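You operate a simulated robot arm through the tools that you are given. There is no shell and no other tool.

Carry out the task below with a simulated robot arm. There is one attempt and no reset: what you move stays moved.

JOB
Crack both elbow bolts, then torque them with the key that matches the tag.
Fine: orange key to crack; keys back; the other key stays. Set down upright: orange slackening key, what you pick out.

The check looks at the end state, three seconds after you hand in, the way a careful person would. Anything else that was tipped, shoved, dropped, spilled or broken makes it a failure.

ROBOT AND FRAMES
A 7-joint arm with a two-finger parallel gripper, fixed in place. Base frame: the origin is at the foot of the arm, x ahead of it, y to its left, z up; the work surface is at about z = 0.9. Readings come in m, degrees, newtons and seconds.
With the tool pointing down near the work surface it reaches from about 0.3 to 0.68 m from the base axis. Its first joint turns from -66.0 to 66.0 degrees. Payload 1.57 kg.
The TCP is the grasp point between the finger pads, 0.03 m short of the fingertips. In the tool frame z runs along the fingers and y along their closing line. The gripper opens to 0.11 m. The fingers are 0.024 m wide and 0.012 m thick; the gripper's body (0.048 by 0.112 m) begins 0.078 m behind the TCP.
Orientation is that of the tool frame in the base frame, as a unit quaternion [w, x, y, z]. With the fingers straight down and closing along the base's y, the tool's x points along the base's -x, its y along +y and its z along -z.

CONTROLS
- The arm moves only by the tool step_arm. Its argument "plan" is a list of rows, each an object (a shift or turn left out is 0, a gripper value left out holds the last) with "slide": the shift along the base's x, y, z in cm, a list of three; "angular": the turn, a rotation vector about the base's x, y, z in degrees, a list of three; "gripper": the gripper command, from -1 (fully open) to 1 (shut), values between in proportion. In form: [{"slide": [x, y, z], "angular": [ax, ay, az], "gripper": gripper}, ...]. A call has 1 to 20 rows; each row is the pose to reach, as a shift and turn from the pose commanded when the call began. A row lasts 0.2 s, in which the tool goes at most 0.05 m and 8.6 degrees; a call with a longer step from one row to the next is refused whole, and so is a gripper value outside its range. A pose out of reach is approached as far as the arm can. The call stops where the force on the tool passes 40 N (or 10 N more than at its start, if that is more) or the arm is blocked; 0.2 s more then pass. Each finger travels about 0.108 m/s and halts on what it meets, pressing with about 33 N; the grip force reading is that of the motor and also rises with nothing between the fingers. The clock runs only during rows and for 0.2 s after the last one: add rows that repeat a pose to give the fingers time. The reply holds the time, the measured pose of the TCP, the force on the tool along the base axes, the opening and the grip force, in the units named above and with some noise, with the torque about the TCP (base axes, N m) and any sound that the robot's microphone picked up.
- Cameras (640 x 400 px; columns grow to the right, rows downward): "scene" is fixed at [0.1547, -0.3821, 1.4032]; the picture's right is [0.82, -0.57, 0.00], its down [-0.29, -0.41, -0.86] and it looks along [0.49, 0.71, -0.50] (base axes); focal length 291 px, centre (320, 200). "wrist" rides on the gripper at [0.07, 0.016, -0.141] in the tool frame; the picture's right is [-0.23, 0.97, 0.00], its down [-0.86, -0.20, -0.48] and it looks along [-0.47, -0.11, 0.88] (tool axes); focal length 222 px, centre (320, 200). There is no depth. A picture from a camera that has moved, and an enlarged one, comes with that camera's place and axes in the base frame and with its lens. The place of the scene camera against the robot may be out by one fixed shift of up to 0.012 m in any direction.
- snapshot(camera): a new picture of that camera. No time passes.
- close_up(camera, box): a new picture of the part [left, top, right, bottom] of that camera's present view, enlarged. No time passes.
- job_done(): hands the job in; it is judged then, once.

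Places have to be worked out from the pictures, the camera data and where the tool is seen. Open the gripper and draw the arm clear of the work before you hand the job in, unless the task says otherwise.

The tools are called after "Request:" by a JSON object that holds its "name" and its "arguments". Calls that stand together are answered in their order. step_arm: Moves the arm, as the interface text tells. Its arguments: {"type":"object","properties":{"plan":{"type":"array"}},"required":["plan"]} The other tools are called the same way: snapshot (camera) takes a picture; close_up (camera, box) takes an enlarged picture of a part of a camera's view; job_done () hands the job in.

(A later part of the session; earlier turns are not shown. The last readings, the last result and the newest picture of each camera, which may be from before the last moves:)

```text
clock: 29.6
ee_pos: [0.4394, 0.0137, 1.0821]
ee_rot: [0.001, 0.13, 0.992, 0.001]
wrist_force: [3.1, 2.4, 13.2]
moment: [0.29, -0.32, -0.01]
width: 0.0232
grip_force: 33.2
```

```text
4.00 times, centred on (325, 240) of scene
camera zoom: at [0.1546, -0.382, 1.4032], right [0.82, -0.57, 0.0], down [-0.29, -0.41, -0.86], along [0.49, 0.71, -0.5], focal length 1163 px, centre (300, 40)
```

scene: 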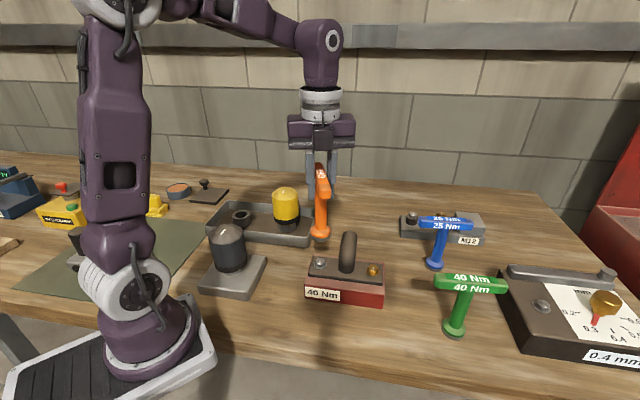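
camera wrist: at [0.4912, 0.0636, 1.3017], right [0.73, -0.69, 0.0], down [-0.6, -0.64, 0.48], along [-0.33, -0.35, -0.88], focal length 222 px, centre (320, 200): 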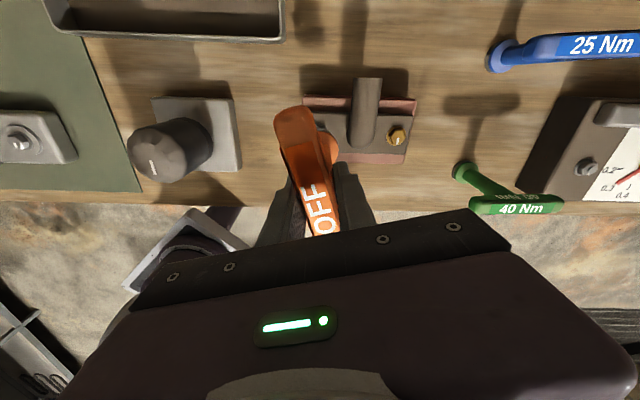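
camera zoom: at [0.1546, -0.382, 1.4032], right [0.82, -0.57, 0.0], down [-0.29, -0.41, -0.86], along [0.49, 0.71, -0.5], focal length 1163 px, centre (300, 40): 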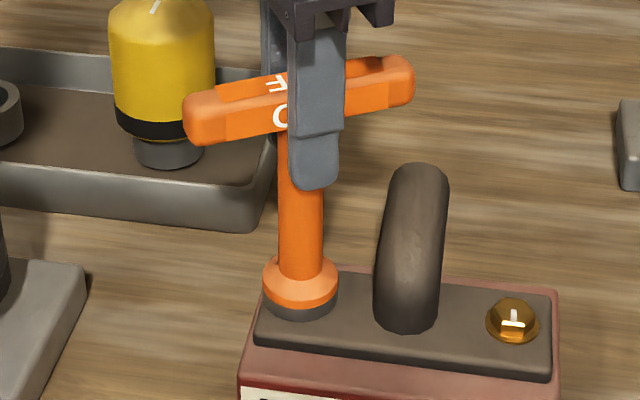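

Now at yaw -15°, low torque, no sound. I'll turn another 30° and then lift to look at the mark.

Request:
{"name": "step_arm", "arguments": {"plan": [{"angular": [0, 0, 5]}, {"angular": [0, 0, 10]}, {"angular": [0, 0, 15]}, {"angular": [0, 0, 20]}, {"angular": [0, 0, 25]}, {"angular": [0, 0, 30]}, {"angular": [0, 0, 30]}]}}

Request:
{"name": "close_up", "arguments": {"camera": "scene", "box": [280, 190, 370, 290]}}

```text
clock: 31.2
ee_pos: [0.4388, 0.0127, 1.0828]
ee_rot: [0.001, -0.13, 0.991, 0.002]
wrist_force: [0.6, 1.1, 24.1]
moment: [1.13, 0.39, 0.06]
width: 0.023
grip_force: 32.4
```

```text
4.00 times, centred on (325, 240) of scene
camera zoom: at [0.1544, -0.3821, 1.4032], right [0.82, -0.57, 0.0], down [-0.29, -0.41, -0.86], along [0.49, 0.71, -0.5], focal length 1163 px, centre (300, 40)
```

zoom: 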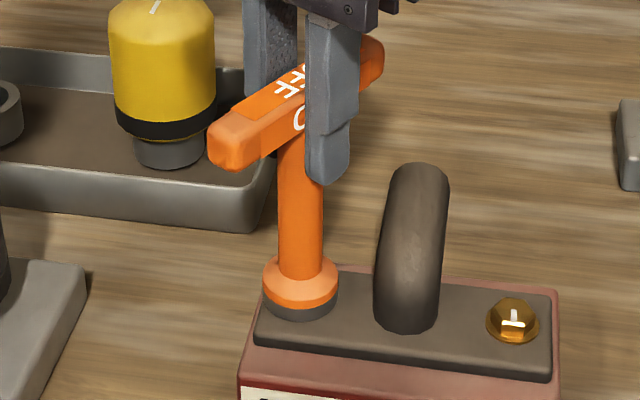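

There's some side moment building (1.1 N·m), so I'll lift clear and inspect the bolt and the key's seating in the grip.

Request:
{"name": "step_arm", "arguments": {"plan": [{"slide": [0, 0, 1]}, {"slide": [0, 0, 2.5]}, {"slide": [0, 0, 4.5]}, {"slide": [0, 0, 4.5]}]}}

Request:
{"name": "close_up", "arguments": {"camera": "scene", "box": [300, 240, 340, 280]}}

Request:
{"name": "close_up", "arguments": {"camera": "scene", "box": [270, 120, 400, 290]}}

Request:
{"name": "snapshot", "arguments": {"camera": "wrist"}}

```text
clock: 32.2
ee_pos: [0.4402, 0.012, 1.1275]
ee_rot: [-0.001, -0.13, 0.992, 0.002]
wrist_force: [-0.5, -0.5, -6.5]
moment: [-0.06, -0.04, -0.01]
width: 0.0232
grip_force: 33.0
```

```text
10.00 times, centred on (320, 260) of scene
camera zoom: at [0.1548, -0.3821, 1.4032], right [0.82, -0.57, 0.0], down [-0.29, -0.41, -0.86], along [0.49, 0.71, -0.5], focal length 2908 px, centre (320, -400)
```

zoom: 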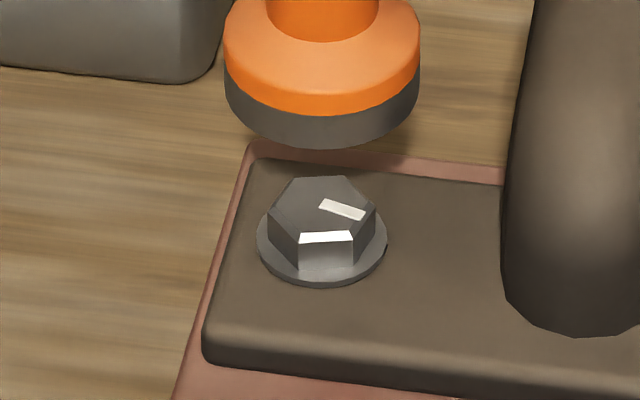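

```text
2.35 times, centred on (335, 205) of scene
camera zoom: at [0.1548, -0.3821, 1.4032], right [0.82, -0.57, 0.0], down [-0.29, -0.41, -0.86], along [0.49, 0.71, -0.5], focal length 684 px, centre (285, 188)
```

zoom: 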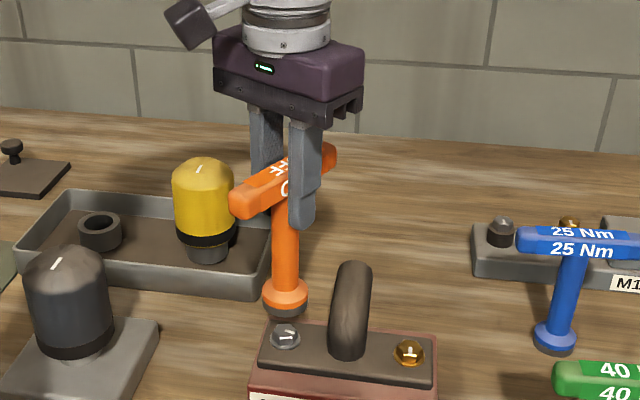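

```text
taken
camera wrist: at [0.3694, 0.0082, 1.2679], right [-0.03, 1.0, 0.0], down [0.88, 0.03, 0.48], along [0.48, 0.02, -0.88], focal length 222 px, centre (320, 200)
```

wrist: 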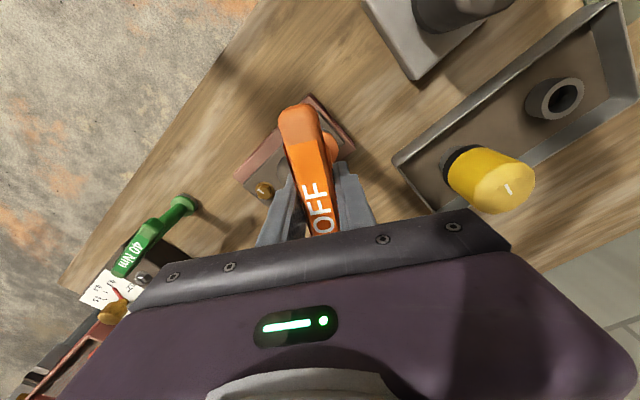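

The silver bolt has turned about 78° counter-clockwise and risen slightly — clearly cracked. Now I'll lift, yaw back to -75°, and carry the orange key over the pipe to hover above the gold bolt at about (0.523, -0.073).

Request:
{"name": "step_arm", "arguments": {"plan": [{"slide": [0, 0, 3], "angular": [0, 0, -8]}, {"slide": [0, 0, 5.5], "angular": [0, 0, -16]}, {"slide": [0, 0, 5.5], "angular": [0, 0, -24]}, {"slide": [2, -2, 5.5], "angular": [0, 0, -32]}, {"slide": [4, -4, 5.5], "angular": [0, 0, -40]}, {"slide": [6, -6, 5.5], "angular": [0, 0, -48]}, {"slide": [8.44, -8.61, 5.5], "angular": [0, 0, -56]}, {"slide": [8.44, -8.61, 5.5], "angular": [0, 0, -64]}, {"slide": [8.44, -8.61, 4], "angular": [0, 0, -72]}, {"slide": [8.44, -8.61, 2], "angular": [0, 0, -80]}, {"slide": [8.44, -8.61, 0], "angular": [0, 0, -88]}, {"slide": [8.44, -8.61, -1], "angular": [0, 0, -90]}, {"slide": [8.44, -8.61, -1.5], "angular": [0, 0, -90]}, {"slide": [8.44, -8.61, -1.5], "angular": [0, 0, -90]}]}}

Request:
{"name": "close_up", "arguments": {"camera": "scene", "box": [340, 215, 410, 295]}}

Request:
{"name": "snapshot", "arguments": {"camera": "scene"}}

```text
clock: 35.2
ee_pos: [0.5247, -0.0742, 1.1115]
ee_rot: [0.0, 0.609, 0.793, 0.001]
wrist_force: [0.9, 0.6, -5.9]
moment: [0.01, -0.06, -0.03]
width: 0.0232
grip_force: 33.3
```

```text
5.00 times, centred on (375, 255) of scene
camera zoom: at [0.1548, -0.3821, 1.4032], right [0.82, -0.57, 0.0], down [-0.29, -0.41, -0.86], along [0.49, 0.71, -0.5], focal length 1454 px, centre (45, -75)
```

zoom: 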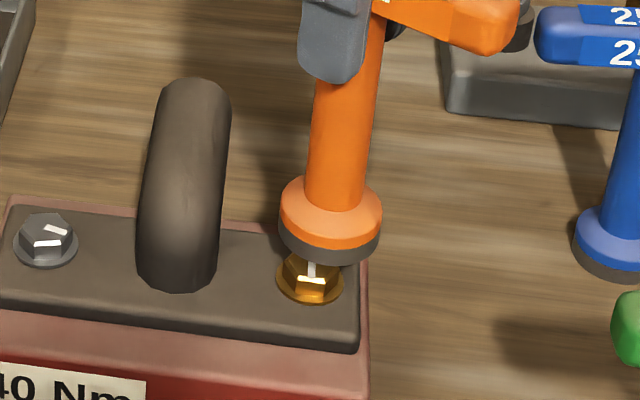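

```text
taken
```

scene: 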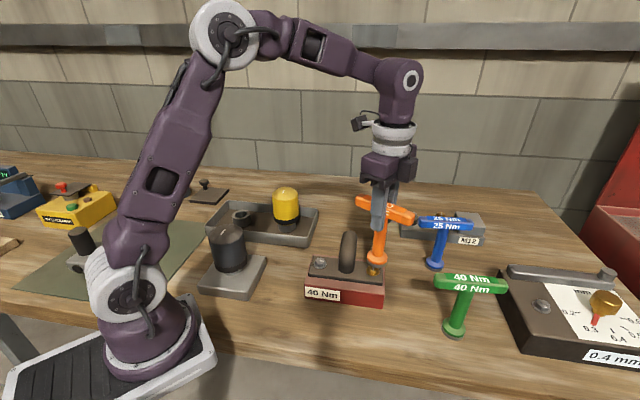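

The key's axis projects right of the gold bolt in this view; I'll enlarge to measure the offset precisely before moving.

Request:
{"name": "close_up", "arguments": {"camera": "scene", "box": [355, 235, 395, 280]}}

Request:
{"name": "close_up", "arguments": {"camera": "wrist", "box": [200, 60, 440, 230]}}

```text
8.89 times, centred on (375, 258) of scene
camera zoom: at [0.1548, -0.3821, 1.4032], right [0.82, -0.57, 0.0], down [-0.29, -0.41, -0.86], along [0.49, 0.71, -0.5], focal length 2585 px, centre (-169, -311)
```

zoom: 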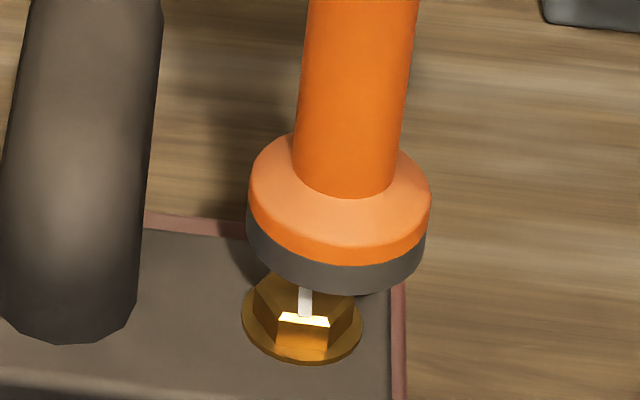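

```text
2.35 times, centred on (320, 145) of wrist
camera zoom: at [0.5229, -0.003, 1.2527], right [1.0, 0.03, 0.0], down [0.03, -0.88, 0.48], along [0.02, -0.48, -0.88], focal length 523 px, centre (320, 329)
```

zoom: 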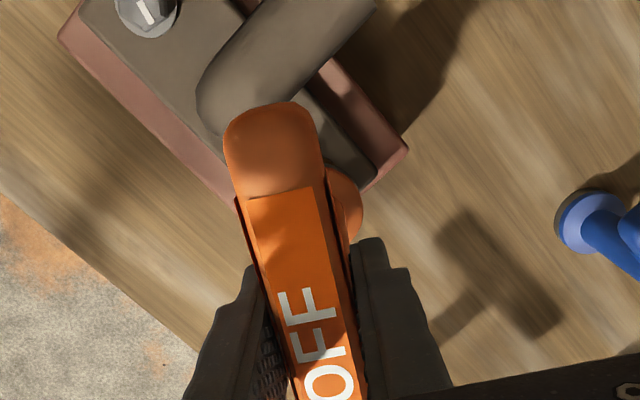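

Measured offset: the bolt lies about (-3, +4) mm from the key axis. Correcting, and lowering to just above the head.

Request:
{"name": "step_arm", "arguments": {"plan": [{"slide": [-0.3, 0.4, 0]}, {"slide": [-0.3, 0.4, -0.8]}, {"slide": [-0.3, 0.4, -1.4]}, {"slide": [-0.3, 0.4, -1.4]}]}}

Request:
{"name": "close_up", "arguments": {"camera": "scene", "box": [355, 235, 395, 280]}}

```text
clock: 36.2
ee_pos: [0.5217, -0.0692, 1.097]
ee_rot: [0.001, 0.608, 0.794, 0.002]
wrist_force: [0.1, 0.0, -6.3]
moment: [-0.05, 0.07, -0.02]
width: 0.0233
grip_force: 33.0
```

```text
8.89 times, centred on (375, 258) of scene
camera zoom: at [0.1548, -0.3821, 1.4032], right [0.82, -0.57, 0.0], down [-0.29, -0.41, -0.86], along [0.49, 0.71, -0.5], focal length 2585 px, centre (-169, -311)
```

zoom: 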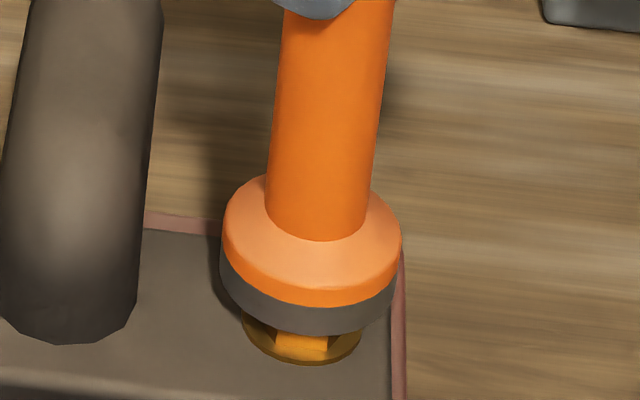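

Aligned within about 1 mm. Descending gently onto the gold bolt.

Request:
{"name": "step_arm", "arguments": {"plan": [{"slide": [0, 0, -0.4]}, {"slide": [0, 0, -0.8]}, {"slide": [0, 0, -1.1]}, {"slide": [0, 0, -1.3]}, {"slide": [0, 0, -1.5]}, {"slide": [0, 0, -1.5]}]}}

Request:
{"name": "close_up", "arguments": {"camera": "scene", "box": [340, 195, 410, 290]}}

```text
clock: 37.6
ee_pos: [0.5212, -0.0693, 1.0844]
ee_rot: [0.003, 0.608, 0.794, 0.002]
wrist_force: [-2.6, 1.4, 18.0]
moment: [0.13, 0.54, -0.04]
width: 0.0232
grip_force: 33.0
```

```text
4.21 times, centred on (375, 242) of scene
camera zoom: at [0.1543, -0.382, 1.4032], right [0.82, -0.57, 0.0], down [-0.29, -0.41, -0.86], along [0.49, 0.71, -0.5], focal length 1224 px, centre (88, 21)
```

zoom: 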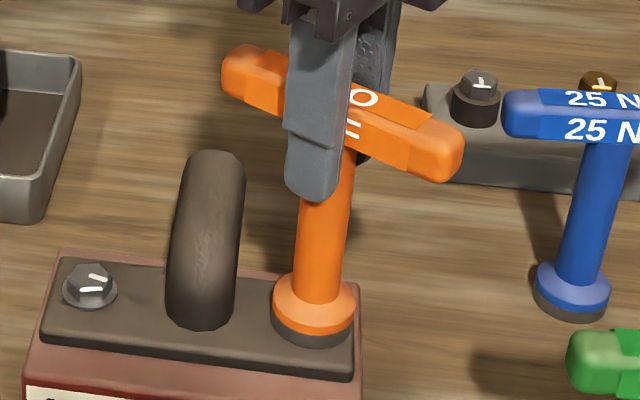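

Seated with the ring at washer level. Now cracking counter-clockwise by 90° in steps, easing upward slightly as the bolt rises.

Request:
{"name": "step_arm", "arguments": {"plan": [{"slide": [0, 0, 0.05]}, {"slide": [0, 0, 0.05], "angular": [0, 0, 5]}, {"slide": [0, 0, 0.06], "angular": [0, 0, 10]}, {"slide": [0, 0, 0.07], "angular": [0, 0, 15]}, {"slide": [0, 0, 0.08], "angular": [0, 0, 20]}, {"slide": [0, 0, 0.09], "angular": [0, 0, 25]}, {"slide": [0, 0, 0.1], "angular": [0, 0, 30]}, {"slide": [0, 0, 0.11], "angular": [0, 0, 35]}, {"slide": [0, 0, 0.12], "angular": [0, 0, 40]}, {"slide": [0, 0, 0.12], "angular": [0, 0, 40]}]}}

Request:
{"name": "close_up", "arguments": {"camera": "scene", "box": [340, 195, 410, 290]}}

```text
clock: 39.9
ee_pos: [0.521, -0.0704, 1.0837]
ee_rot: [0.0, 0.3, 0.954, 0.001]
wrist_force: [-1.3, -2.0, 0.3]
moment: [-0.27, 0.14, 0.04]
width: 0.0234
grip_force: 32.4
```

```text
4.21 times, centred on (375, 242) of scene
camera zoom: at [0.1547, -0.3822, 1.4032], right [0.82, -0.57, 0.0], down [-0.29, -0.41, -0.86], along [0.49, 0.71, -0.5], focal length 1224 px, centre (88, 21)
```

zoom: 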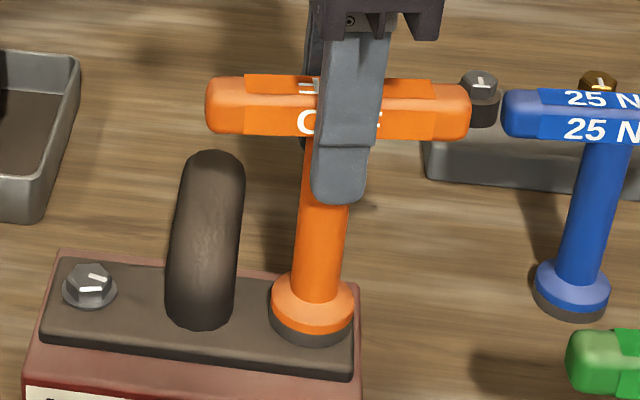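

Yaw -35°, contact light. Continuing another 50°.

Request:
{"name": "step_arm", "arguments": {"plan": [{"slide": [0, 0, 0.01], "angular": [0, 0, 5]}, {"slide": [0, 0, 0.02], "angular": [0, 0, 10]}, {"slide": [0, 0, 0.03], "angular": [0, 0, 15]}, {"slide": [0, 0, 0.04], "angular": [0, 0, 20]}, {"slide": [0, 0, 0.05], "angular": [0, 0, 25]}, {"slide": [0, 0, 0.06], "angular": [0, 0, 30]}, {"slide": [0, 0, 0.07], "angular": [0, 0, 35]}, {"slide": [0, 0, 0.08], "angular": [0, 0, 40]}, {"slide": [0, 0, 0.09], "angular": [0, 0, 45]}, {"slide": [0, 0, 0.1], "angular": [0, 0, 50]}, {"slide": [0, 0, 0.1], "angular": [0, 0, 50]}]}}

Request:
{"name": "close_up", "arguments": {"camera": "scene", "box": [340, 195, 410, 290]}}

```text
clock: 42.2
ee_pos: [0.5227, -0.0704, 1.0852]
ee_rot: [0.002, -0.131, 0.991, 0.002]
wrist_force: [-1.1, -0.2, 1.7]
moment: [-0.18, 0.1, 0.03]
width: 0.0231
grip_force: 33.0
```

```text
4.21 times, centred on (375, 242) of scene
camera zoom: at [0.1547, -0.3821, 1.4032], right [0.82, -0.57, 0.0], down [-0.29, -0.41, -0.86], along [0.49, 0.71, -0.5], focal length 1224 px, centre (88, 21)
```

zoom: 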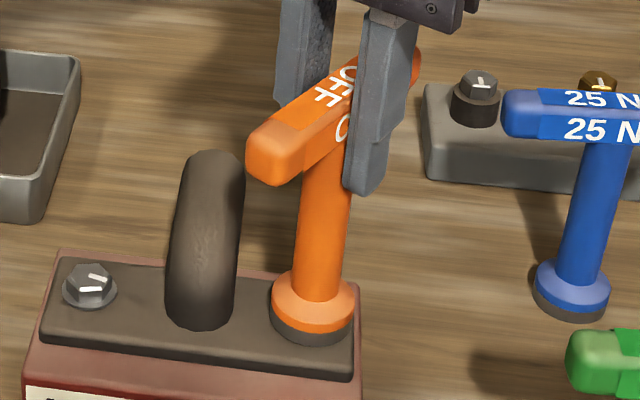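

Turn complete; lifting the key off to check the gold bolt's mark.

Request:
{"name": "step_arm", "arguments": {"plan": [{"slide": [0, 0, 1]}, {"slide": [0, 0, 3]}, {"slide": [0, 0, 6]}, {"slide": [0, 0, 9]}, {"slide": [0, 0, 9]}]}}

Request:
{"name": "close_up", "arguments": {"camera": "scene", "box": [355, 250, 395, 295]}}

Request:
{"name": "snapshot", "arguments": {"camera": "scene"}}

```text
clock: 43.5
ee_pos: [0.5219, -0.07, 1.176]
ee_rot: [0.0, -0.131, 0.991, 0.003]
wrist_force: [0.5, 0.1, -6.2]
moment: [0.0, -0.01, 0.02]
width: 0.0234
grip_force: 33.1
```

```text
8.89 times, centred on (375, 272) of scene
camera zoom: at [0.1548, -0.3821, 1.4032], right [0.82, -0.57, 0.0], down [-0.29, -0.41, -0.86], along [0.49, 0.71, -0.5], focal length 2585 px, centre (-169, -444)
```

zoom: 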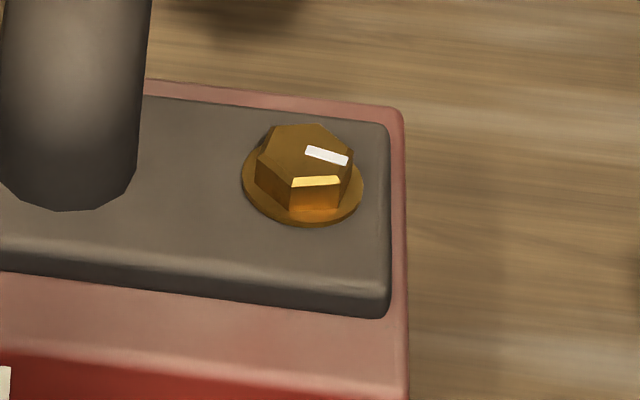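

```text
taken
```

scene: 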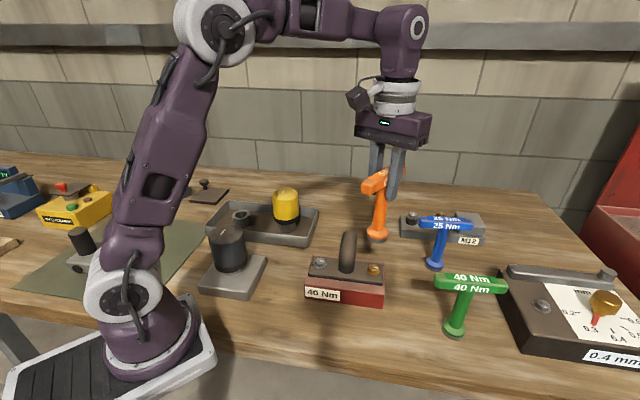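

Both bolts are cracked (marks turned ~77° counter-clockwise). Now returning the orange key to its home: travel high, yaw to 40°, hover above (0.3095, 0.0143).

Request:
{"name": "step_arm", "arguments": {"plan": [{"slide": [-2, 0.8, 1], "angular": [0, 0, 4]}, {"slide": [-5, 2, 1.5], "angular": [0, 0, 8]}, {"slide": [-8, 3.2, 1.5], "angular": [0, 0, 12]}, {"slide": [-11, 4.4, 1.5], "angular": [0, 0, 16]}, {"slide": [-14, 5.6, 1.5], "angular": [0, 0, 20]}, {"slide": [-17, 6.8, 1.5], "angular": [0, 0, 25]}, {"slide": [-19.5, 7.8, 0], "angular": [0, 0, 25]}, {"slide": [-21.23, 8.42, -3], "angular": [0, 0, 25]}, {"slide": [-21.23, 8.42, -7], "angular": [0, 0, 25]}, {"slide": [-21.23, 8.42, -10], "angular": [0, 0, 25]}, {"slide": [-21.23, 8.42, -12], "angular": [0, 0, 25]}, {"slide": [-21.23, 8.42, -12], "angular": [0, 0, 25]}]}}

Request:
{"name": "close_up", "arguments": {"camera": "scene", "box": [180, 150, 360, 330]}}

Request:
{"name": "snapshot", "arguments": {"camera": "wrist"}}

```text
clock: 46.0
ee_pos: [0.307, 0.0142, 1.055]
ee_rot: [-0.001, -0.342, 0.94, 0.001]
wrist_force: [0.4, -0.2, -5.7]
moment: [0.0, 0.0, 0.02]
width: 0.0236
grip_force: 32.7
```

```text
2.22 times, centred on (270, 240) of scene
camera zoom: at [0.1548, -0.3821, 1.4032], right [0.82, -0.57, 0.0], down [-0.29, -0.41, -0.86], along [0.49, 0.71, -0.5], focal length 646 px, centre (431, 111)
```

zoom: 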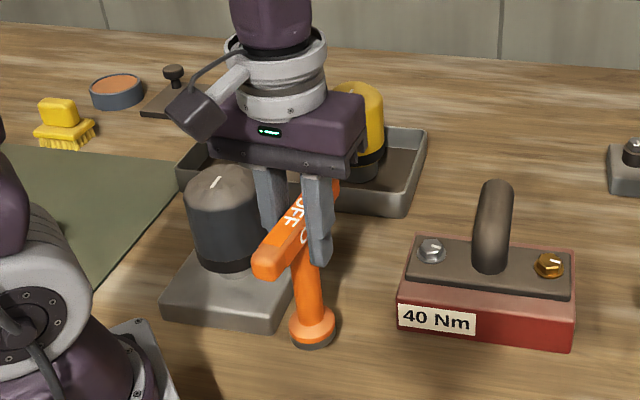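

```text
taken
camera wrist: at [0.2457, -0.0192, 1.1963], right [-0.45, 0.89, 0.0], down [0.78, 0.4, 0.48], along [0.43, 0.22, -0.88], focal length 222 px, centre (320, 200)
```

wrist: 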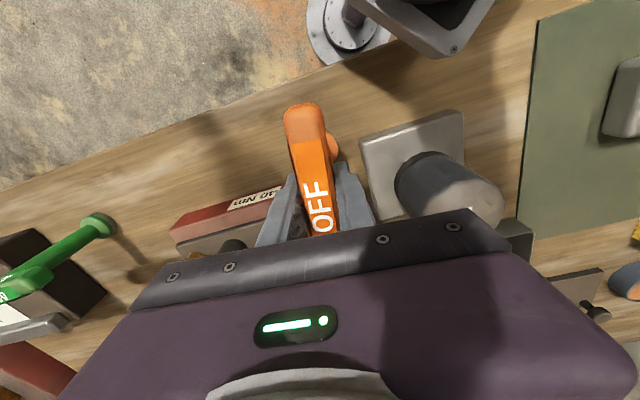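

The camera pose indicates I'm 1.1 mm short in x and 39.9 mm above home height. Lowering to a light touch.

Request:
{"name": "step_arm", "arguments": {"plan": [{"slide": [0.11, 0, -2]}, {"slide": [0.11, 0, -3]}, {"slide": [0.11, 0, -3.5]}, {"slide": [0.11, 0, -3.8]}, {"slide": [0.11, 0, -3.95]}, {"slide": [0.11, 0, -3.95]}]}}

Request:
{"name": "close_up", "arguments": {"camera": "scene", "box": [230, 230, 310, 325]}}

```text
clock: 47.0
ee_pos: [0.3095, 0.016, 1.0189]
ee_rot: [0.0, -0.342, 0.94, 0.001]
wrist_force: [-5.5, 0.3, 18.5]
moment: [-0.08, 0.06, -0.11]
width: 0.0237
grip_force: 33.1
stopped in row 4: the force on the tool passed its limit at 58 N (the readings are from after the stop); the commanded pose is now the measured one
```

```text
4.21 times, centred on (270, 278) of scene
camera zoom: at [0.1544, -0.382, 1.4032], right [0.82, -0.57, 0.0], down [-0.29, -0.41, -0.86], along [0.49, 0.71, -0.5], focal length 1224 px, centre (530, -126)
```

zoom: 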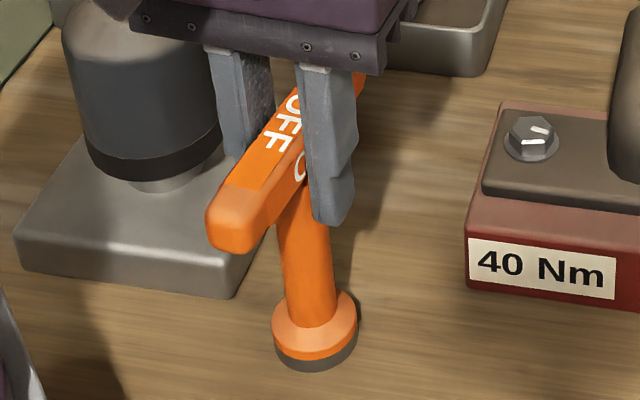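

The key has touched down about 3 mm earlier (it slid slightly up in the grip when pressed onto the bolts). I'll ease the pressure before releasing.

Request:
{"name": "step_arm", "arguments": {"plan": [{"slide": [0, 0, 0.03]}, {"slide": [0, 0, 0.06]}, {"slide": [0, 0, 0.08]}, {"slide": [0, 0, 0.08]}]}}

Request:
{"name": "close_up", "arguments": {"camera": "wrist", "box": [230, 80, 400, 250]}}

Request:
{"name": "close_up", "arguments": {"camera": "scene", "box": [230, 230, 310, 325]}}

```text
clock: 48.0
ee_pos: [0.3113, 0.0137, 1.0194]
ee_rot: [0.002, -0.341, 0.94, 0.0]
wrist_force: [0.0, 0.1, -6.7]
moment: [0.01, 0.01, 0.01]
width: 0.0234
grip_force: 33.1
```

```text
2.35 times, centred on (315, 165) of wrist
camera zoom: at [0.2477, -0.019, 1.1608], right [-0.45, 0.89, 0.0], down [0.78, 0.4, 0.48], along [0.43, 0.22, -0.88], focal length 523 px, centre (332, 282)
```

zoom: 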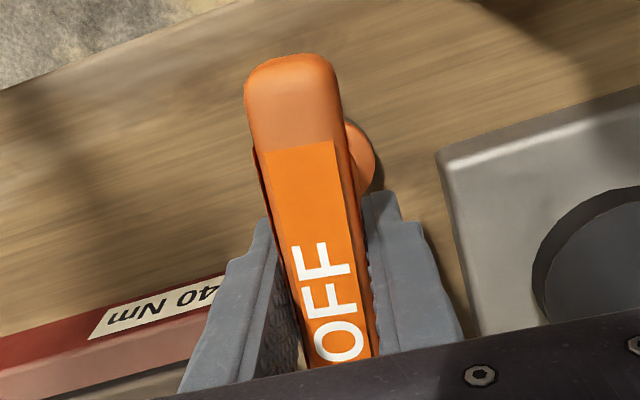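

```text
4.21 times, centred on (270, 278) of scene
camera zoom: at [0.1548, -0.3821, 1.4032], right [0.82, -0.57, 0.0], down [-0.29, -0.41, -0.86], along [0.49, 0.71, -0.5], focal length 1224 px, centre (530, -126)
```

zoom: 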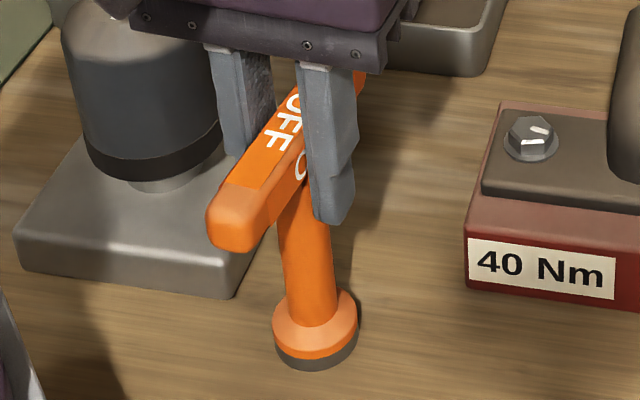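

The key now just hangs free of the table by a fraction of a millimetre, at the same spot as originally. A final 0.5 mm down and then open the fingers.

Request:
{"name": "step_arm", "arguments": {"plan": [{"slide": [0, 0, -0.04]}, {"slide": [0, 0, -0.04]}, {"slide": [0, 0, -0.04], "gripper": -0.2}, {"slide": [0, 0, -0.04], "gripper": -0.2}, {"slide": [0, 0, -0.04], "gripper": -0.2}]}}

Request:
{"name": "close_up", "arguments": {"camera": "scene", "box": [230, 230, 310, 325]}}

Request:
{"name": "close_up", "arguments": {"camera": "wrist", "box": [230, 80, 400, 250]}}

```text
clock: 49.2
ee_pos: [0.31, 0.0149, 1.0198]
ee_rot: [0.0, -0.342, 0.94, 0.001]
wrist_force: [-0.6, -0.6, 0.0]
moment: [0.02, 0.0, -0.03]
width: 0.0659
grip_force: 0.1
```

```text
4.21 times, centred on (270, 278) of scene
camera zoom: at [0.1547, -0.3821, 1.4032], right [0.82, -0.57, 0.0], down [-0.29, -0.41, -0.86], along [0.49, 0.71, -0.5], focal length 1224 px, centre (530, -126)
```

zoom: 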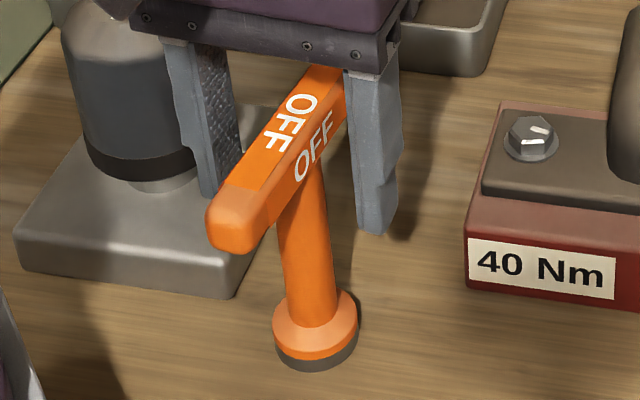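

```text
2.35 times, centred on (315, 165) of wrist
camera zoom: at [0.2476, -0.019, 1.1605], right [-0.45, 0.89, 0.0], down [0.78, 0.4, 0.48], along [0.43, 0.22, -0.88], focal length 523 px, centre (332, 282)
```

zoom: 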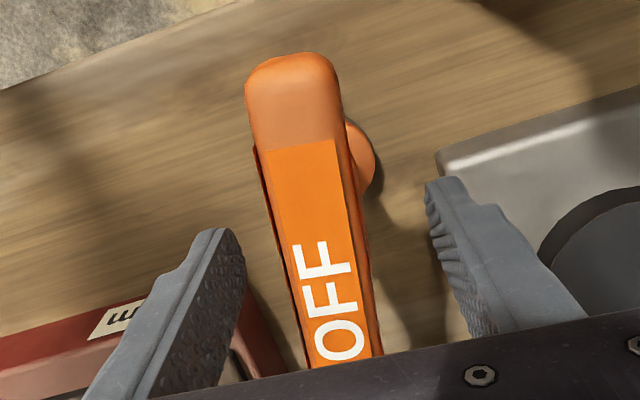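

The orange key stands upright at its original spot. I'll rise straight up and move over to view the green 40 Nm key from above with yaw -45°.

Request:
{"name": "step_arm", "arguments": {"plan": [{"slide": [0, 0, 3]}, {"slide": [0, 0, 7]}, {"slide": [0, 0, 11]}, {"slide": [0, 0, 15]}, {"slide": [2, -1.8, 17], "angular": [0, 0, -7]}, {"slide": [5, -4.5, 17], "angular": [0, 0, -15]}, {"slide": [8, -7.2, 17], "angular": [0, 0, -23]}, {"slide": [11, -10, 17], "angular": [0, 0, -31]}, {"slide": [14, -12.7, 17], "angular": [0, 0, -39]}, {"slide": [17, -15.4, 17], "angular": [0, 0, -47]}, {"slide": [20, -18, 17], "angular": [0, 0, -55]}, {"slide": [23, -20.7, 17], "angular": [0, 0, -63]}, {"slide": [25.5, -23, 17], "angular": [0, 0, -71]}, {"slide": [27.5, -25, 17], "angular": [0, 0, -79]}, {"slide": [27.8, -25.2, 17], "angular": [0, 0, -85]}, {"slide": [27.8, -25.2, 17], "angular": [0, 0, -85]}, {"slide": [27.8, -25.2, 17], "angular": [0, 0, -85]}]}}

Request:
{"name": "snapshot", "arguments": {"camera": "wrist"}}

Request:
{"name": "snapshot", "arguments": {"camera": "scene"}}

```text
clock: 52.9
ee_pos: [0.5597, -0.2266, 1.1732]
ee_rot: [0.002, 0.383, 0.924, 0.0]
wrist_force: [-0.2, -0.3, 1.2]
moment: [0.0, 0.03, -0.02]
width: 0.0657
grip_force: 0.0
out of reach, approached as far as the arm can: row 13, 14, 15, 16, 17
```

```text
taken
camera wrist: at [0.5225, -0.1662, 1.3151], right [0.85, 0.53, 0.0], down [0.46, -0.75, 0.48], along [0.25, -0.41, -0.88], focal length 222 px, centre (320, 200)
```

wrist: 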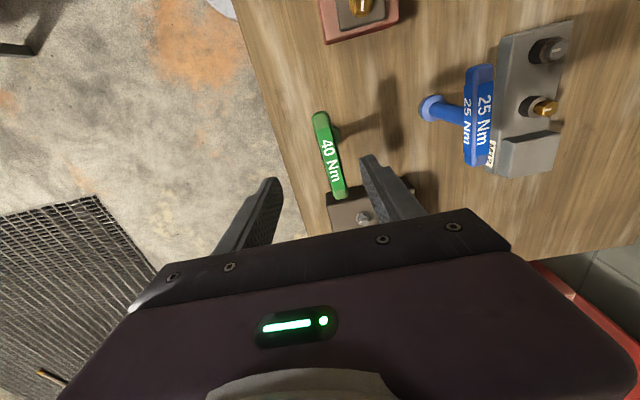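

```text
taken
```

scene: 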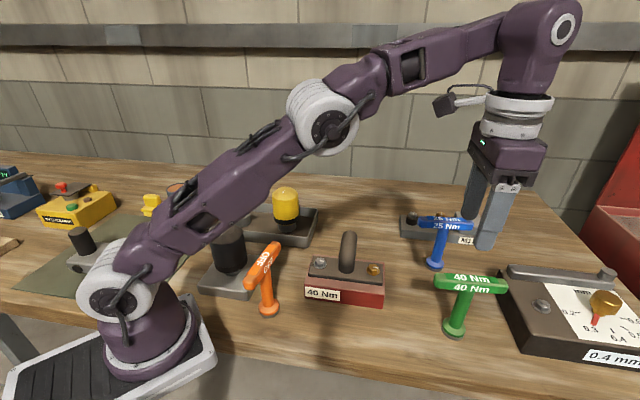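

At this height the arm reaches only radius ~0.60; it will reach farther lower down. Let me enlarge the green key in the wrist view to place it.

Request:
{"name": "close_up", "arguments": {"camera": "wrist", "box": [280, 90, 400, 240]}}

Request:
{"name": "close_up", "arguments": {"camera": "scene", "box": [420, 255, 560, 345]}}

```text
2.67 times, centred on (340, 165) of wrist
camera zoom: at [0.5225, -0.1662, 1.3151], right [0.85, 0.53, 0.0], down [0.46, -0.75, 0.48], along [0.25, -0.41, -0.88], focal length 592 px, centre (267, 293)
```

zoom: 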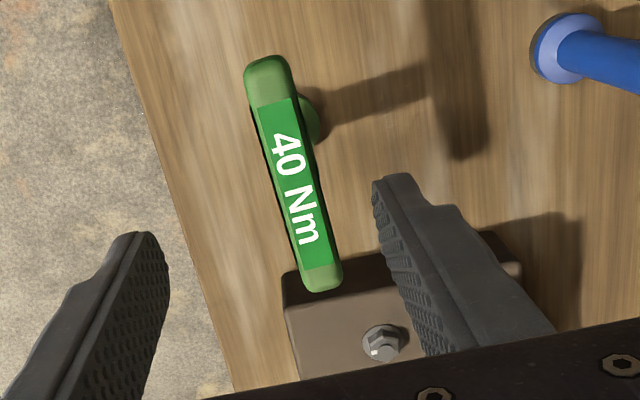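

```text
4.44 times, centred on (490, 300) of scene
camera zoom: at [0.1547, -0.3821, 1.4032], right [0.82, -0.57, 0.0], down [-0.29, -0.41, -0.86], along [0.49, 0.71, -0.5], focal length 1292 px, centre (-436, -244)
```

zoom: 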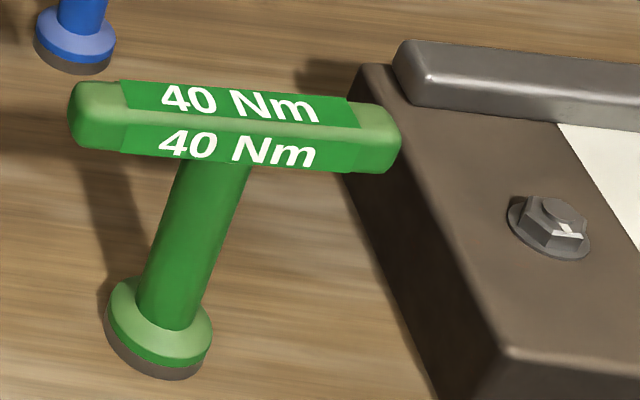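

Green handle centre is near (0.585, -0.238) running at -44°. I'll descend 8 cm here (fingertips stay above the handle) and see where the tool settles.

Request:
{"name": "step_arm", "arguments": {"plan": [{"slide": [0, 0, -2]}, {"slide": [0, 0, -4]}, {"slide": [0, 0, -6]}, {"slide": [0, 0, -8]}, {"slide": [0, 0, -8]}, {"slide": [0, 0, -8]}]}}

Request:
{"name": "close_up", "arguments": {"camera": "wrist", "box": [240, 70, 420, 240]}}

Request:
{"name": "close_up", "arguments": {"camera": "scene", "box": [400, 150, 580, 345]}}

```text
clock: 54.2
ee_pos: [0.5603, -0.2271, 1.095]
ee_rot: [0.001, 0.383, 0.924, 0.001]
wrist_force: [0.3, 0.0, 0.5]
moment: [0.01, 0.0, -0.02]
width: 0.0661
grip_force: 0.1
```

```text
2.35 times, centred on (330, 155) of wrist
camera zoom: at [0.5229, -0.1673, 1.2359], right [0.85, 0.53, 0.0], down [0.46, -0.75, 0.48], along [0.26, -0.41, -0.88], focal length 523 px, centre (296, 306)
```

zoom: 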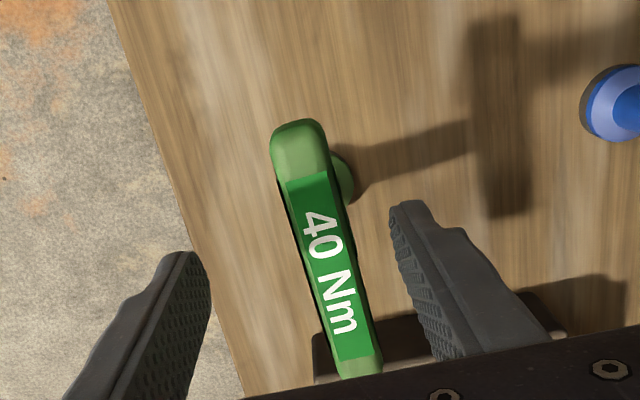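

```text
2.05 times, centred on (490, 248) of scene
camera zoom: at [0.1547, -0.3821, 1.4032], right [0.82, -0.57, 0.0], down [-0.29, -0.41, -0.86], along [0.49, 0.71, -0.5], focal length 596 px, centre (-29, 103)
```

zoom: 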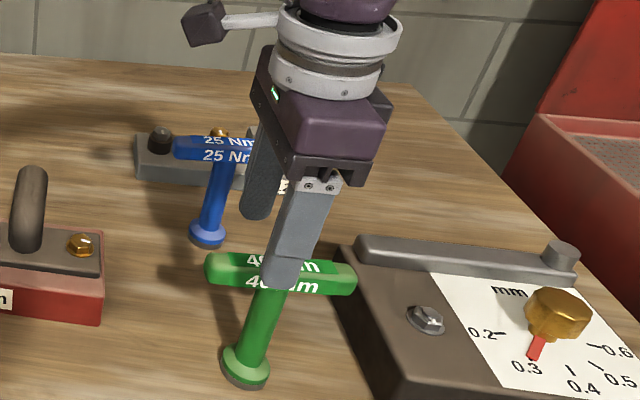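

Green key's handle centre and disc both give (0.5854, -0.2368). Moving over it, descending to z≈1.016, and closing the fingers.

Request:
{"name": "step_arm", "arguments": {"plan": [{"slide": [1.2, -0.4, 0], "angular": [0, 0, 1], "gripper": -0.2}, {"slide": [2.43, -0.87, 0], "angular": [0, 0, 1], "gripper": -0.2}, {"slide": [2.43, -0.87, -2], "angular": [0, 0, 1], "gripper": -0.2}, {"slide": [2.43, -0.87, -4.5], "angular": [0, 0, 1], "gripper": -0.2}, {"slide": [2.43, -0.87, -6.5], "angular": [0, 0, 1], "gripper": -0.2}, {"slide": [2.43, -0.87, -7.9], "angular": [0, 0, 1], "gripper": -0.2}, {"slide": [2.43, -0.87, -7.9], "angular": [0, 0, 1], "gripper": -0.2}]}}

Request:
{"name": "close_up", "arguments": {"camera": "wrist", "box": [240, 70, 420, 240]}}

Request:
{"name": "close_up", "arguments": {"camera": "scene", "box": [400, 170, 580, 345]}}

```text
clock: 55.9
ee_pos: [0.5848, -0.2352, 1.0159]
ee_rot: [0.001, 0.374, 0.927, 0.001]
wrist_force: [0.5, 0.2, 0.4]
moment: [-0.02, 0.0, 0.01]
width: 0.066
grip_force: 0.0
```

```text
2.35 times, centred on (330, 155) of wrist
camera zoom: at [0.5462, -0.1761, 1.1565], right [0.84, 0.54, 0.0], down [0.48, -0.74, 0.48], along [0.26, -0.4, -0.88], focal length 523 px, centre (296, 306)
```

zoom: 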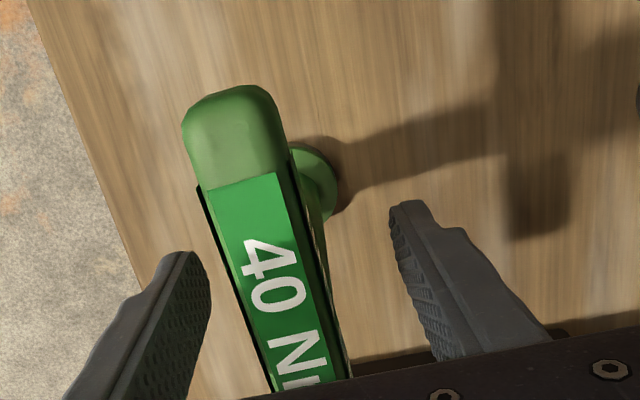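

```text
2.29 times, centred on (490, 258) of scene
camera zoom: at [0.1547, -0.3821, 1.4032], right [0.82, -0.57, 0.0], down [-0.29, -0.41, -0.86], along [0.49, 0.71, -0.5], focal length 665 px, centre (-69, 69)
```

zoom: 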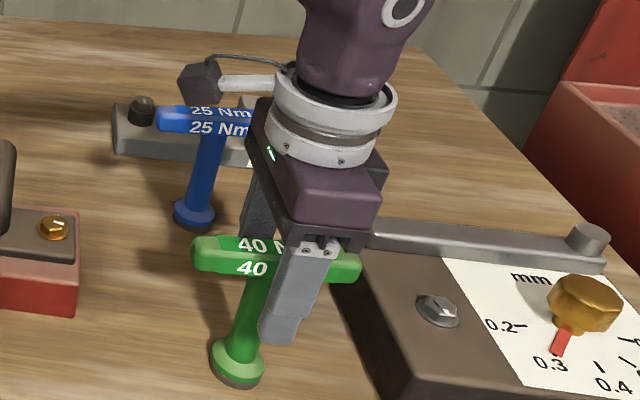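

The handle may sit a few millimetres nearer the left finger. I'll enlarge more before closing, to centre properly.

Request:
{"name": "close_up", "arguments": {"camera": "wrist", "box": [270, 140, 380, 240]}}

Request:
{"name": "close_up", "arguments": {"camera": "scene", "box": [440, 225, 520, 325]}}

```text
4.00 times, centred on (325, 190) of wrist
camera zoom: at [0.5462, -0.1761, 1.1565], right [0.84, 0.54, 0.0], down [0.48, -0.74, 0.48], along [0.26, -0.4, -0.88], focal length 888 px, centre (300, 240)
```

zoom: 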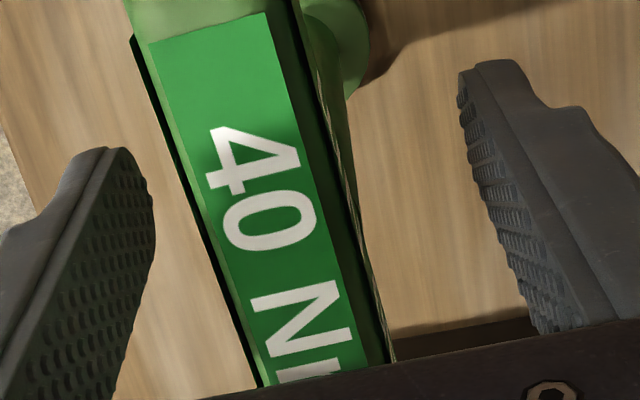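

```text
4.00 times, centred on (480, 275) of scene
camera zoom: at [0.1547, -0.3821, 1.4032], right [0.82, -0.57, 0.0], down [-0.29, -0.41, -0.86], along [0.49, 0.71, -0.5], focal length 1163 px, centre (-320, -100)
```

zoom: 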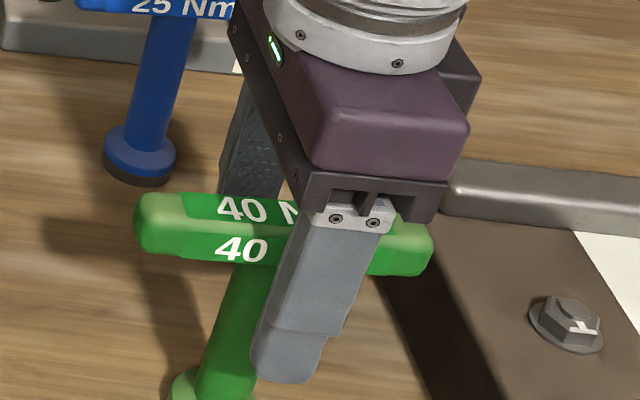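

Handle is offset about 2.5 mm toward the left finger and rotated about 2°. I'll centre on it and then close.

Request:
{"name": "step_arm", "arguments": {"plan": [{"slide": [-0.17, -0.18, 0], "angular": [0, 0, 2], "gripper": -0.2}, {"slide": [-0.17, -0.18, 0], "angular": [0, 0, 2], "gripper": -0.2}, {"slide": [-0.17, -0.18, 0], "angular": [0, 0, 2], "gripper": 0.2}, {"slide": [-0.17, -0.18, 0], "angular": [0, 0, 2], "gripper": 0.2}, {"slide": [-0.17, -0.18, 0], "angular": [0, 0, 2], "gripper": 0.2}]}}

Request:
{"name": "close_up", "arguments": {"camera": "wrist", "box": [270, 140, 380, 240]}}

```text
clock: 57.0
ee_pos: [0.5843, -0.2372, 1.0158]
ee_rot: [0.001, 0.358, 0.934, 0.001]
wrist_force: [-0.5, 0.0, -0.1]
moment: [0.02, 0.03, -0.03]
width: 0.0442
grip_force: 0.1
```

```text
4.00 times, centred on (325, 190) of wrist
camera zoom: at [0.5425, -0.1792, 1.1566], right [0.82, 0.57, 0.0], down [0.5, -0.72, 0.48], along [0.28, -0.39, -0.88], focal length 888 px, centre (300, 240)
```

zoom: 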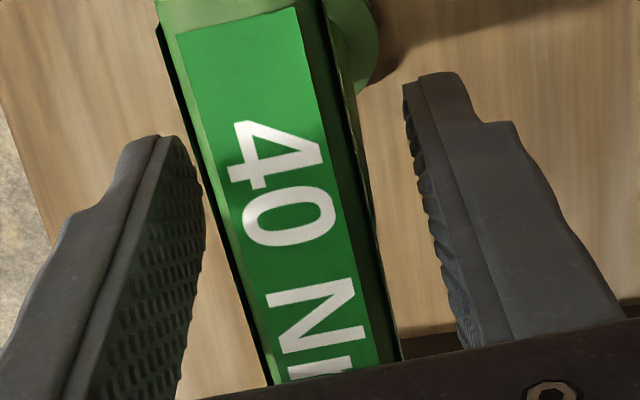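

Now centred to within about a millimetre. Closing fully.

Request:
{"name": "step_arm", "arguments": {"plan": [{"gripper": 1}, {"gripper": 1}, {"gripper": 1}, {"gripper": 1}]}}

Request:
{"name": "close_up", "arguments": {"camera": "scene", "box": [420, 205, 540, 345]}}

Request:
{"name": "snapshot", "arguments": {"camera": "wrist"}}

```text
clock: 58.0
ee_pos: [0.5832, -0.2383, 1.0167]
ee_rot: [0.001, 0.358, 0.934, 0.001]
wrist_force: [1.1, 0.6, -1.0]
moment: [0.14, -0.07, -0.03]
width: 0.0233
grip_force: 33.4
```

```text
2.86 times, centred on (480, 275) of scene
camera zoom: at [0.1547, -0.3821, 1.4032], right [0.82, -0.57, 0.0], down [-0.29, -0.41, -0.86], along [0.49, 0.71, -0.5], focal length 831 px, centre (-137, -14)
```

zoom: 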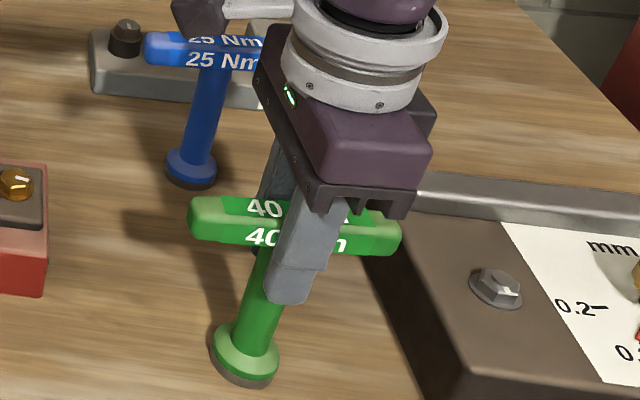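

```text
taken
camera wrist: at [0.5425, -0.1793, 1.1565], right [0.82, 0.57, 0.0], down [0.5, -0.72, 0.48], along [0.28, -0.39, -0.88], focal length 222 px, centre (320, 200)
```

wrist: 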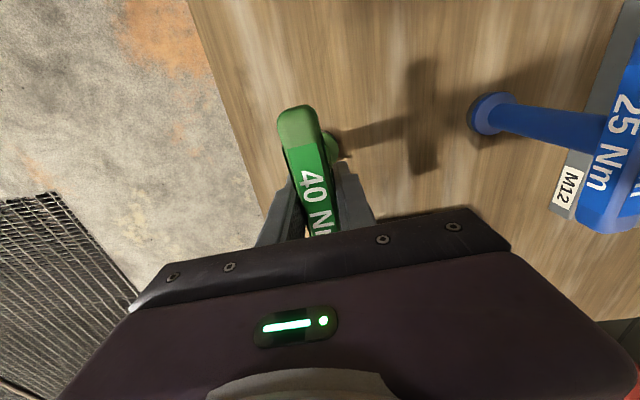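

The green key is firmly gripped (home: TCP ≈ (0.5838, -0.238, 1.0155), yaw -42°). I'll lift it, swing inward to hover over the gold bolt, and yaw to +61° so I'll have a long clockwise stroke.

Request:
{"name": "step_arm", "arguments": {"plan": [{"slide": [0, 0, 2]}, {"slide": [0, 0, 4.5]}, {"slide": [-0.5, 1.5, 7]}, {"slide": [-1, 3, 10], "angular": [0, 0, 8]}, {"slide": [-1.5, 5, 13], "angular": [0, 0, 16]}, {"slide": [-2, 7, 15], "angular": [0, 0, 24]}, {"slide": [-3, 9, 15], "angular": [0, 0, 32]}, {"slide": [-4, 11, 15], "angular": [0, 0, 40]}, {"slide": [-5, 13, 15], "angular": [0, 0, 48]}, {"slide": [-5.6, 15, 15], "angular": [0, 0, 56]}, {"slide": [-6.12, 16.72, 14], "angular": [0, 0, 64]}, {"slide": [-6.12, 16.72, 13], "angular": [0, 0, 72]}, {"slide": [-6.12, 16.72, 12], "angular": [0, 0, 80]}, {"slide": [-6.12, 16.72, 11], "angular": [0, 0, 88]}, {"slide": [-6.12, 16.72, 10], "angular": [0, 0, 96]}, {"slide": [-6.12, 16.72, 10], "angular": [0, 0, 103]}, {"slide": [-6.12, 16.72, 10], "angular": [0, 0, 103]}]}}

Request:
{"name": "snapshot", "arguments": {"camera": "scene"}}

Request:
{"name": "close_up", "arguments": {"camera": "scene", "box": [355, 235, 395, 280]}}

Request:
{"name": "snapshot", "arguments": {"camera": "wrist"}}

```text
clock: 61.6
ee_pos: [0.5205, -0.0693, 1.1148]
ee_rot: [0.001, -0.509, 0.861, 0.001]
wrist_force: [0.7, 0.1, -7.0]
moment: [0.03, 0.04, -0.01]
width: 0.0237
grip_force: 33.0
```

```text
taken
```

scene: 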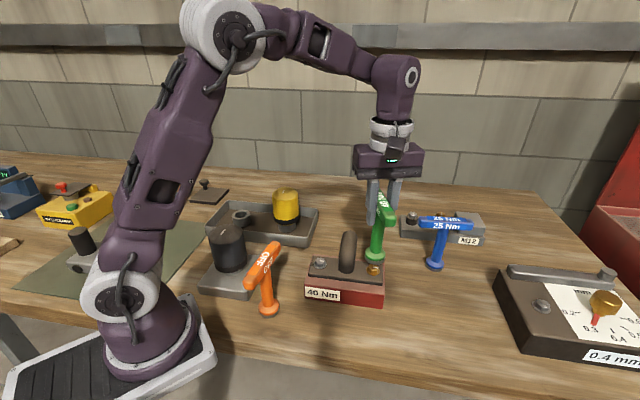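

```text
8.89 times, centred on (375, 258) of scene
camera zoom: at [0.1548, -0.3821, 1.4032], right [0.82, -0.57, 0.0], down [-0.29, -0.41, -0.86], along [0.49, 0.71, -0.5], focal length 2585 px, centre (-169, -311)
```

zoom: 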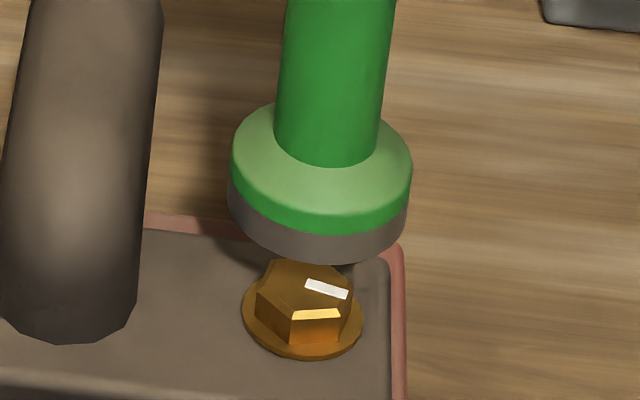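

```text
taken
camera wrist: at [0.475, -0.1244, 1.2568], right [-0.74, 0.67, 0.0], down [0.59, 0.65, 0.48], along [0.32, 0.36, -0.88], focal length 222 px, centre (320, 200)
```

wrist: 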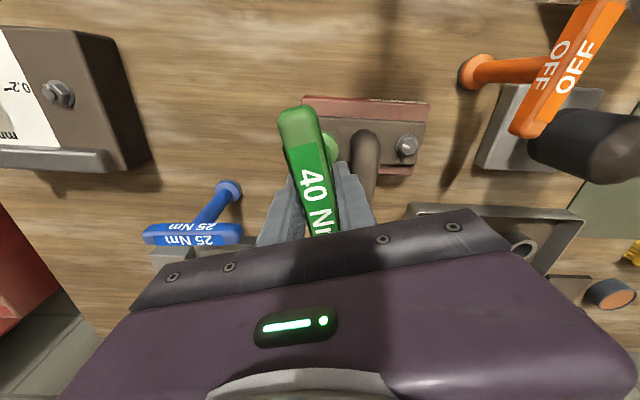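

Laterally aligned, but depth analysis suggests the green key's axis sits ~3.5 mm beyond the bolt along the view direction (grip offset along the handle). I'll shift by (-2.5, -2.7) mm and lower most of the way for a closer check.

Request:
{"name": "step_arm", "arguments": {"plan": [{"slide": [-0.25, -0.27, 0]}, {"slide": [-0.25, -0.27, -0.8]}, {"slide": [-0.25, -0.27, -1.6]}, {"slide": [-0.25, -0.27, -1.6]}]}}

Request:
{"name": "close_up", "arguments": {"camera": "scene", "box": [355, 235, 395, 280]}}

Request:
{"name": "close_up", "arguments": {"camera": "wrist", "box": [260, 80, 440, 220]}}

```text
clock: 62.6
ee_pos: [0.5186, -0.0724, 1.1]
ee_rot: [0.001, -0.508, 0.861, 0.001]
wrist_force: [-0.5, -0.7, -5.2]
moment: [-0.06, -0.07, 0.05]
width: 0.0235
grip_force: 32.8
```

```text
8.89 times, centred on (375, 258) of scene
camera zoom: at [0.1548, -0.3821, 1.4032], right [0.82, -0.57, 0.0], down [-0.29, -0.41, -0.86], along [0.49, 0.71, -0.5], focal length 2585 px, centre (-169, -311)
```

zoom: 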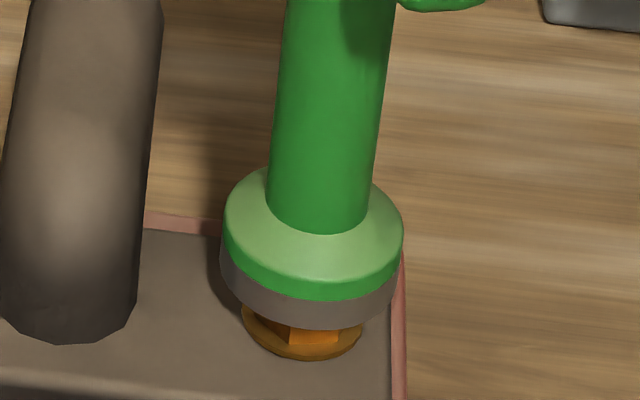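

```text
2.86 times, centred on (350, 150) of wrist
camera zoom: at [0.472, -0.1268, 1.2406], right [-0.74, 0.67, 0.0], down [0.59, 0.65, 0.48], along [0.32, 0.36, -0.88], focal length 635 px, centre (234, 343)
```

zoom: 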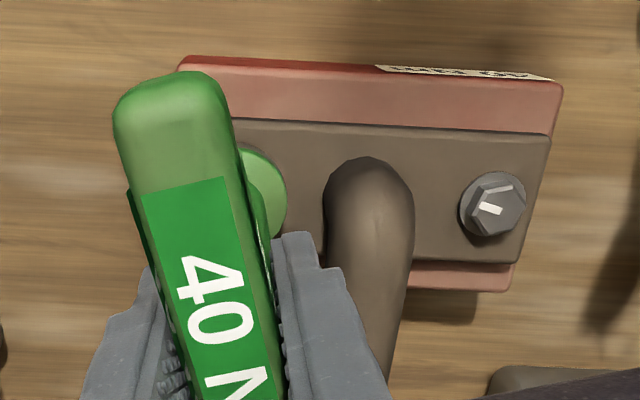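

Now aligned to within ~1.5 mm. Descending gently onto the gold bolt.

Request:
{"name": "step_arm", "arguments": {"plan": [{"slide": [0.05, 0.07, -0.4]}, {"slide": [0.05, 0.07, -0.8]}, {"slide": [0.05, 0.07, -1.1]}, {"slide": [0.05, 0.07, -1.3]}, {"slide": [0.05, 0.07, -1.45]}, {"slide": [0.05, 0.07, -1.6]}, {"slide": [0.05, 0.07, -1.6]}]}}

Request:
{"name": "close_up", "arguments": {"camera": "scene", "box": [355, 235, 395, 280]}}

```text
clock: 64.2
ee_pos: [0.5201, -0.0712, 1.0836]
ee_rot: [0.0, -0.507, 0.862, 0.001]
wrist_force: [-0.1, -0.6, -5.3]
moment: [-0.07, -0.04, 0.04]
width: 0.0235
grip_force: 33.1
```

```text
8.89 times, centred on (375, 258) of scene
camera zoom: at [0.1548, -0.3821, 1.4032], right [0.82, -0.57, 0.0], down [-0.29, -0.41, -0.86], along [0.49, 0.71, -0.5], focal length 2585 px, centre (-169, -311)
```

zoom: 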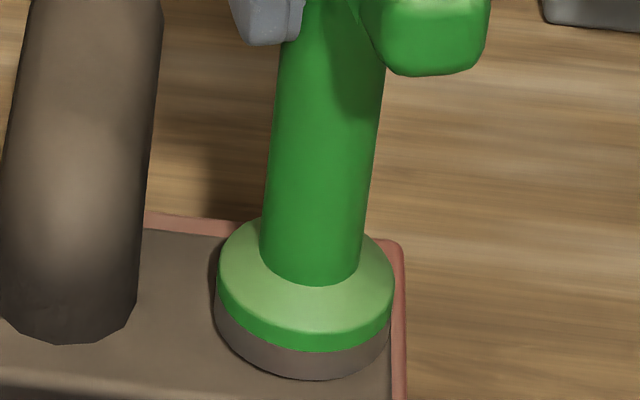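

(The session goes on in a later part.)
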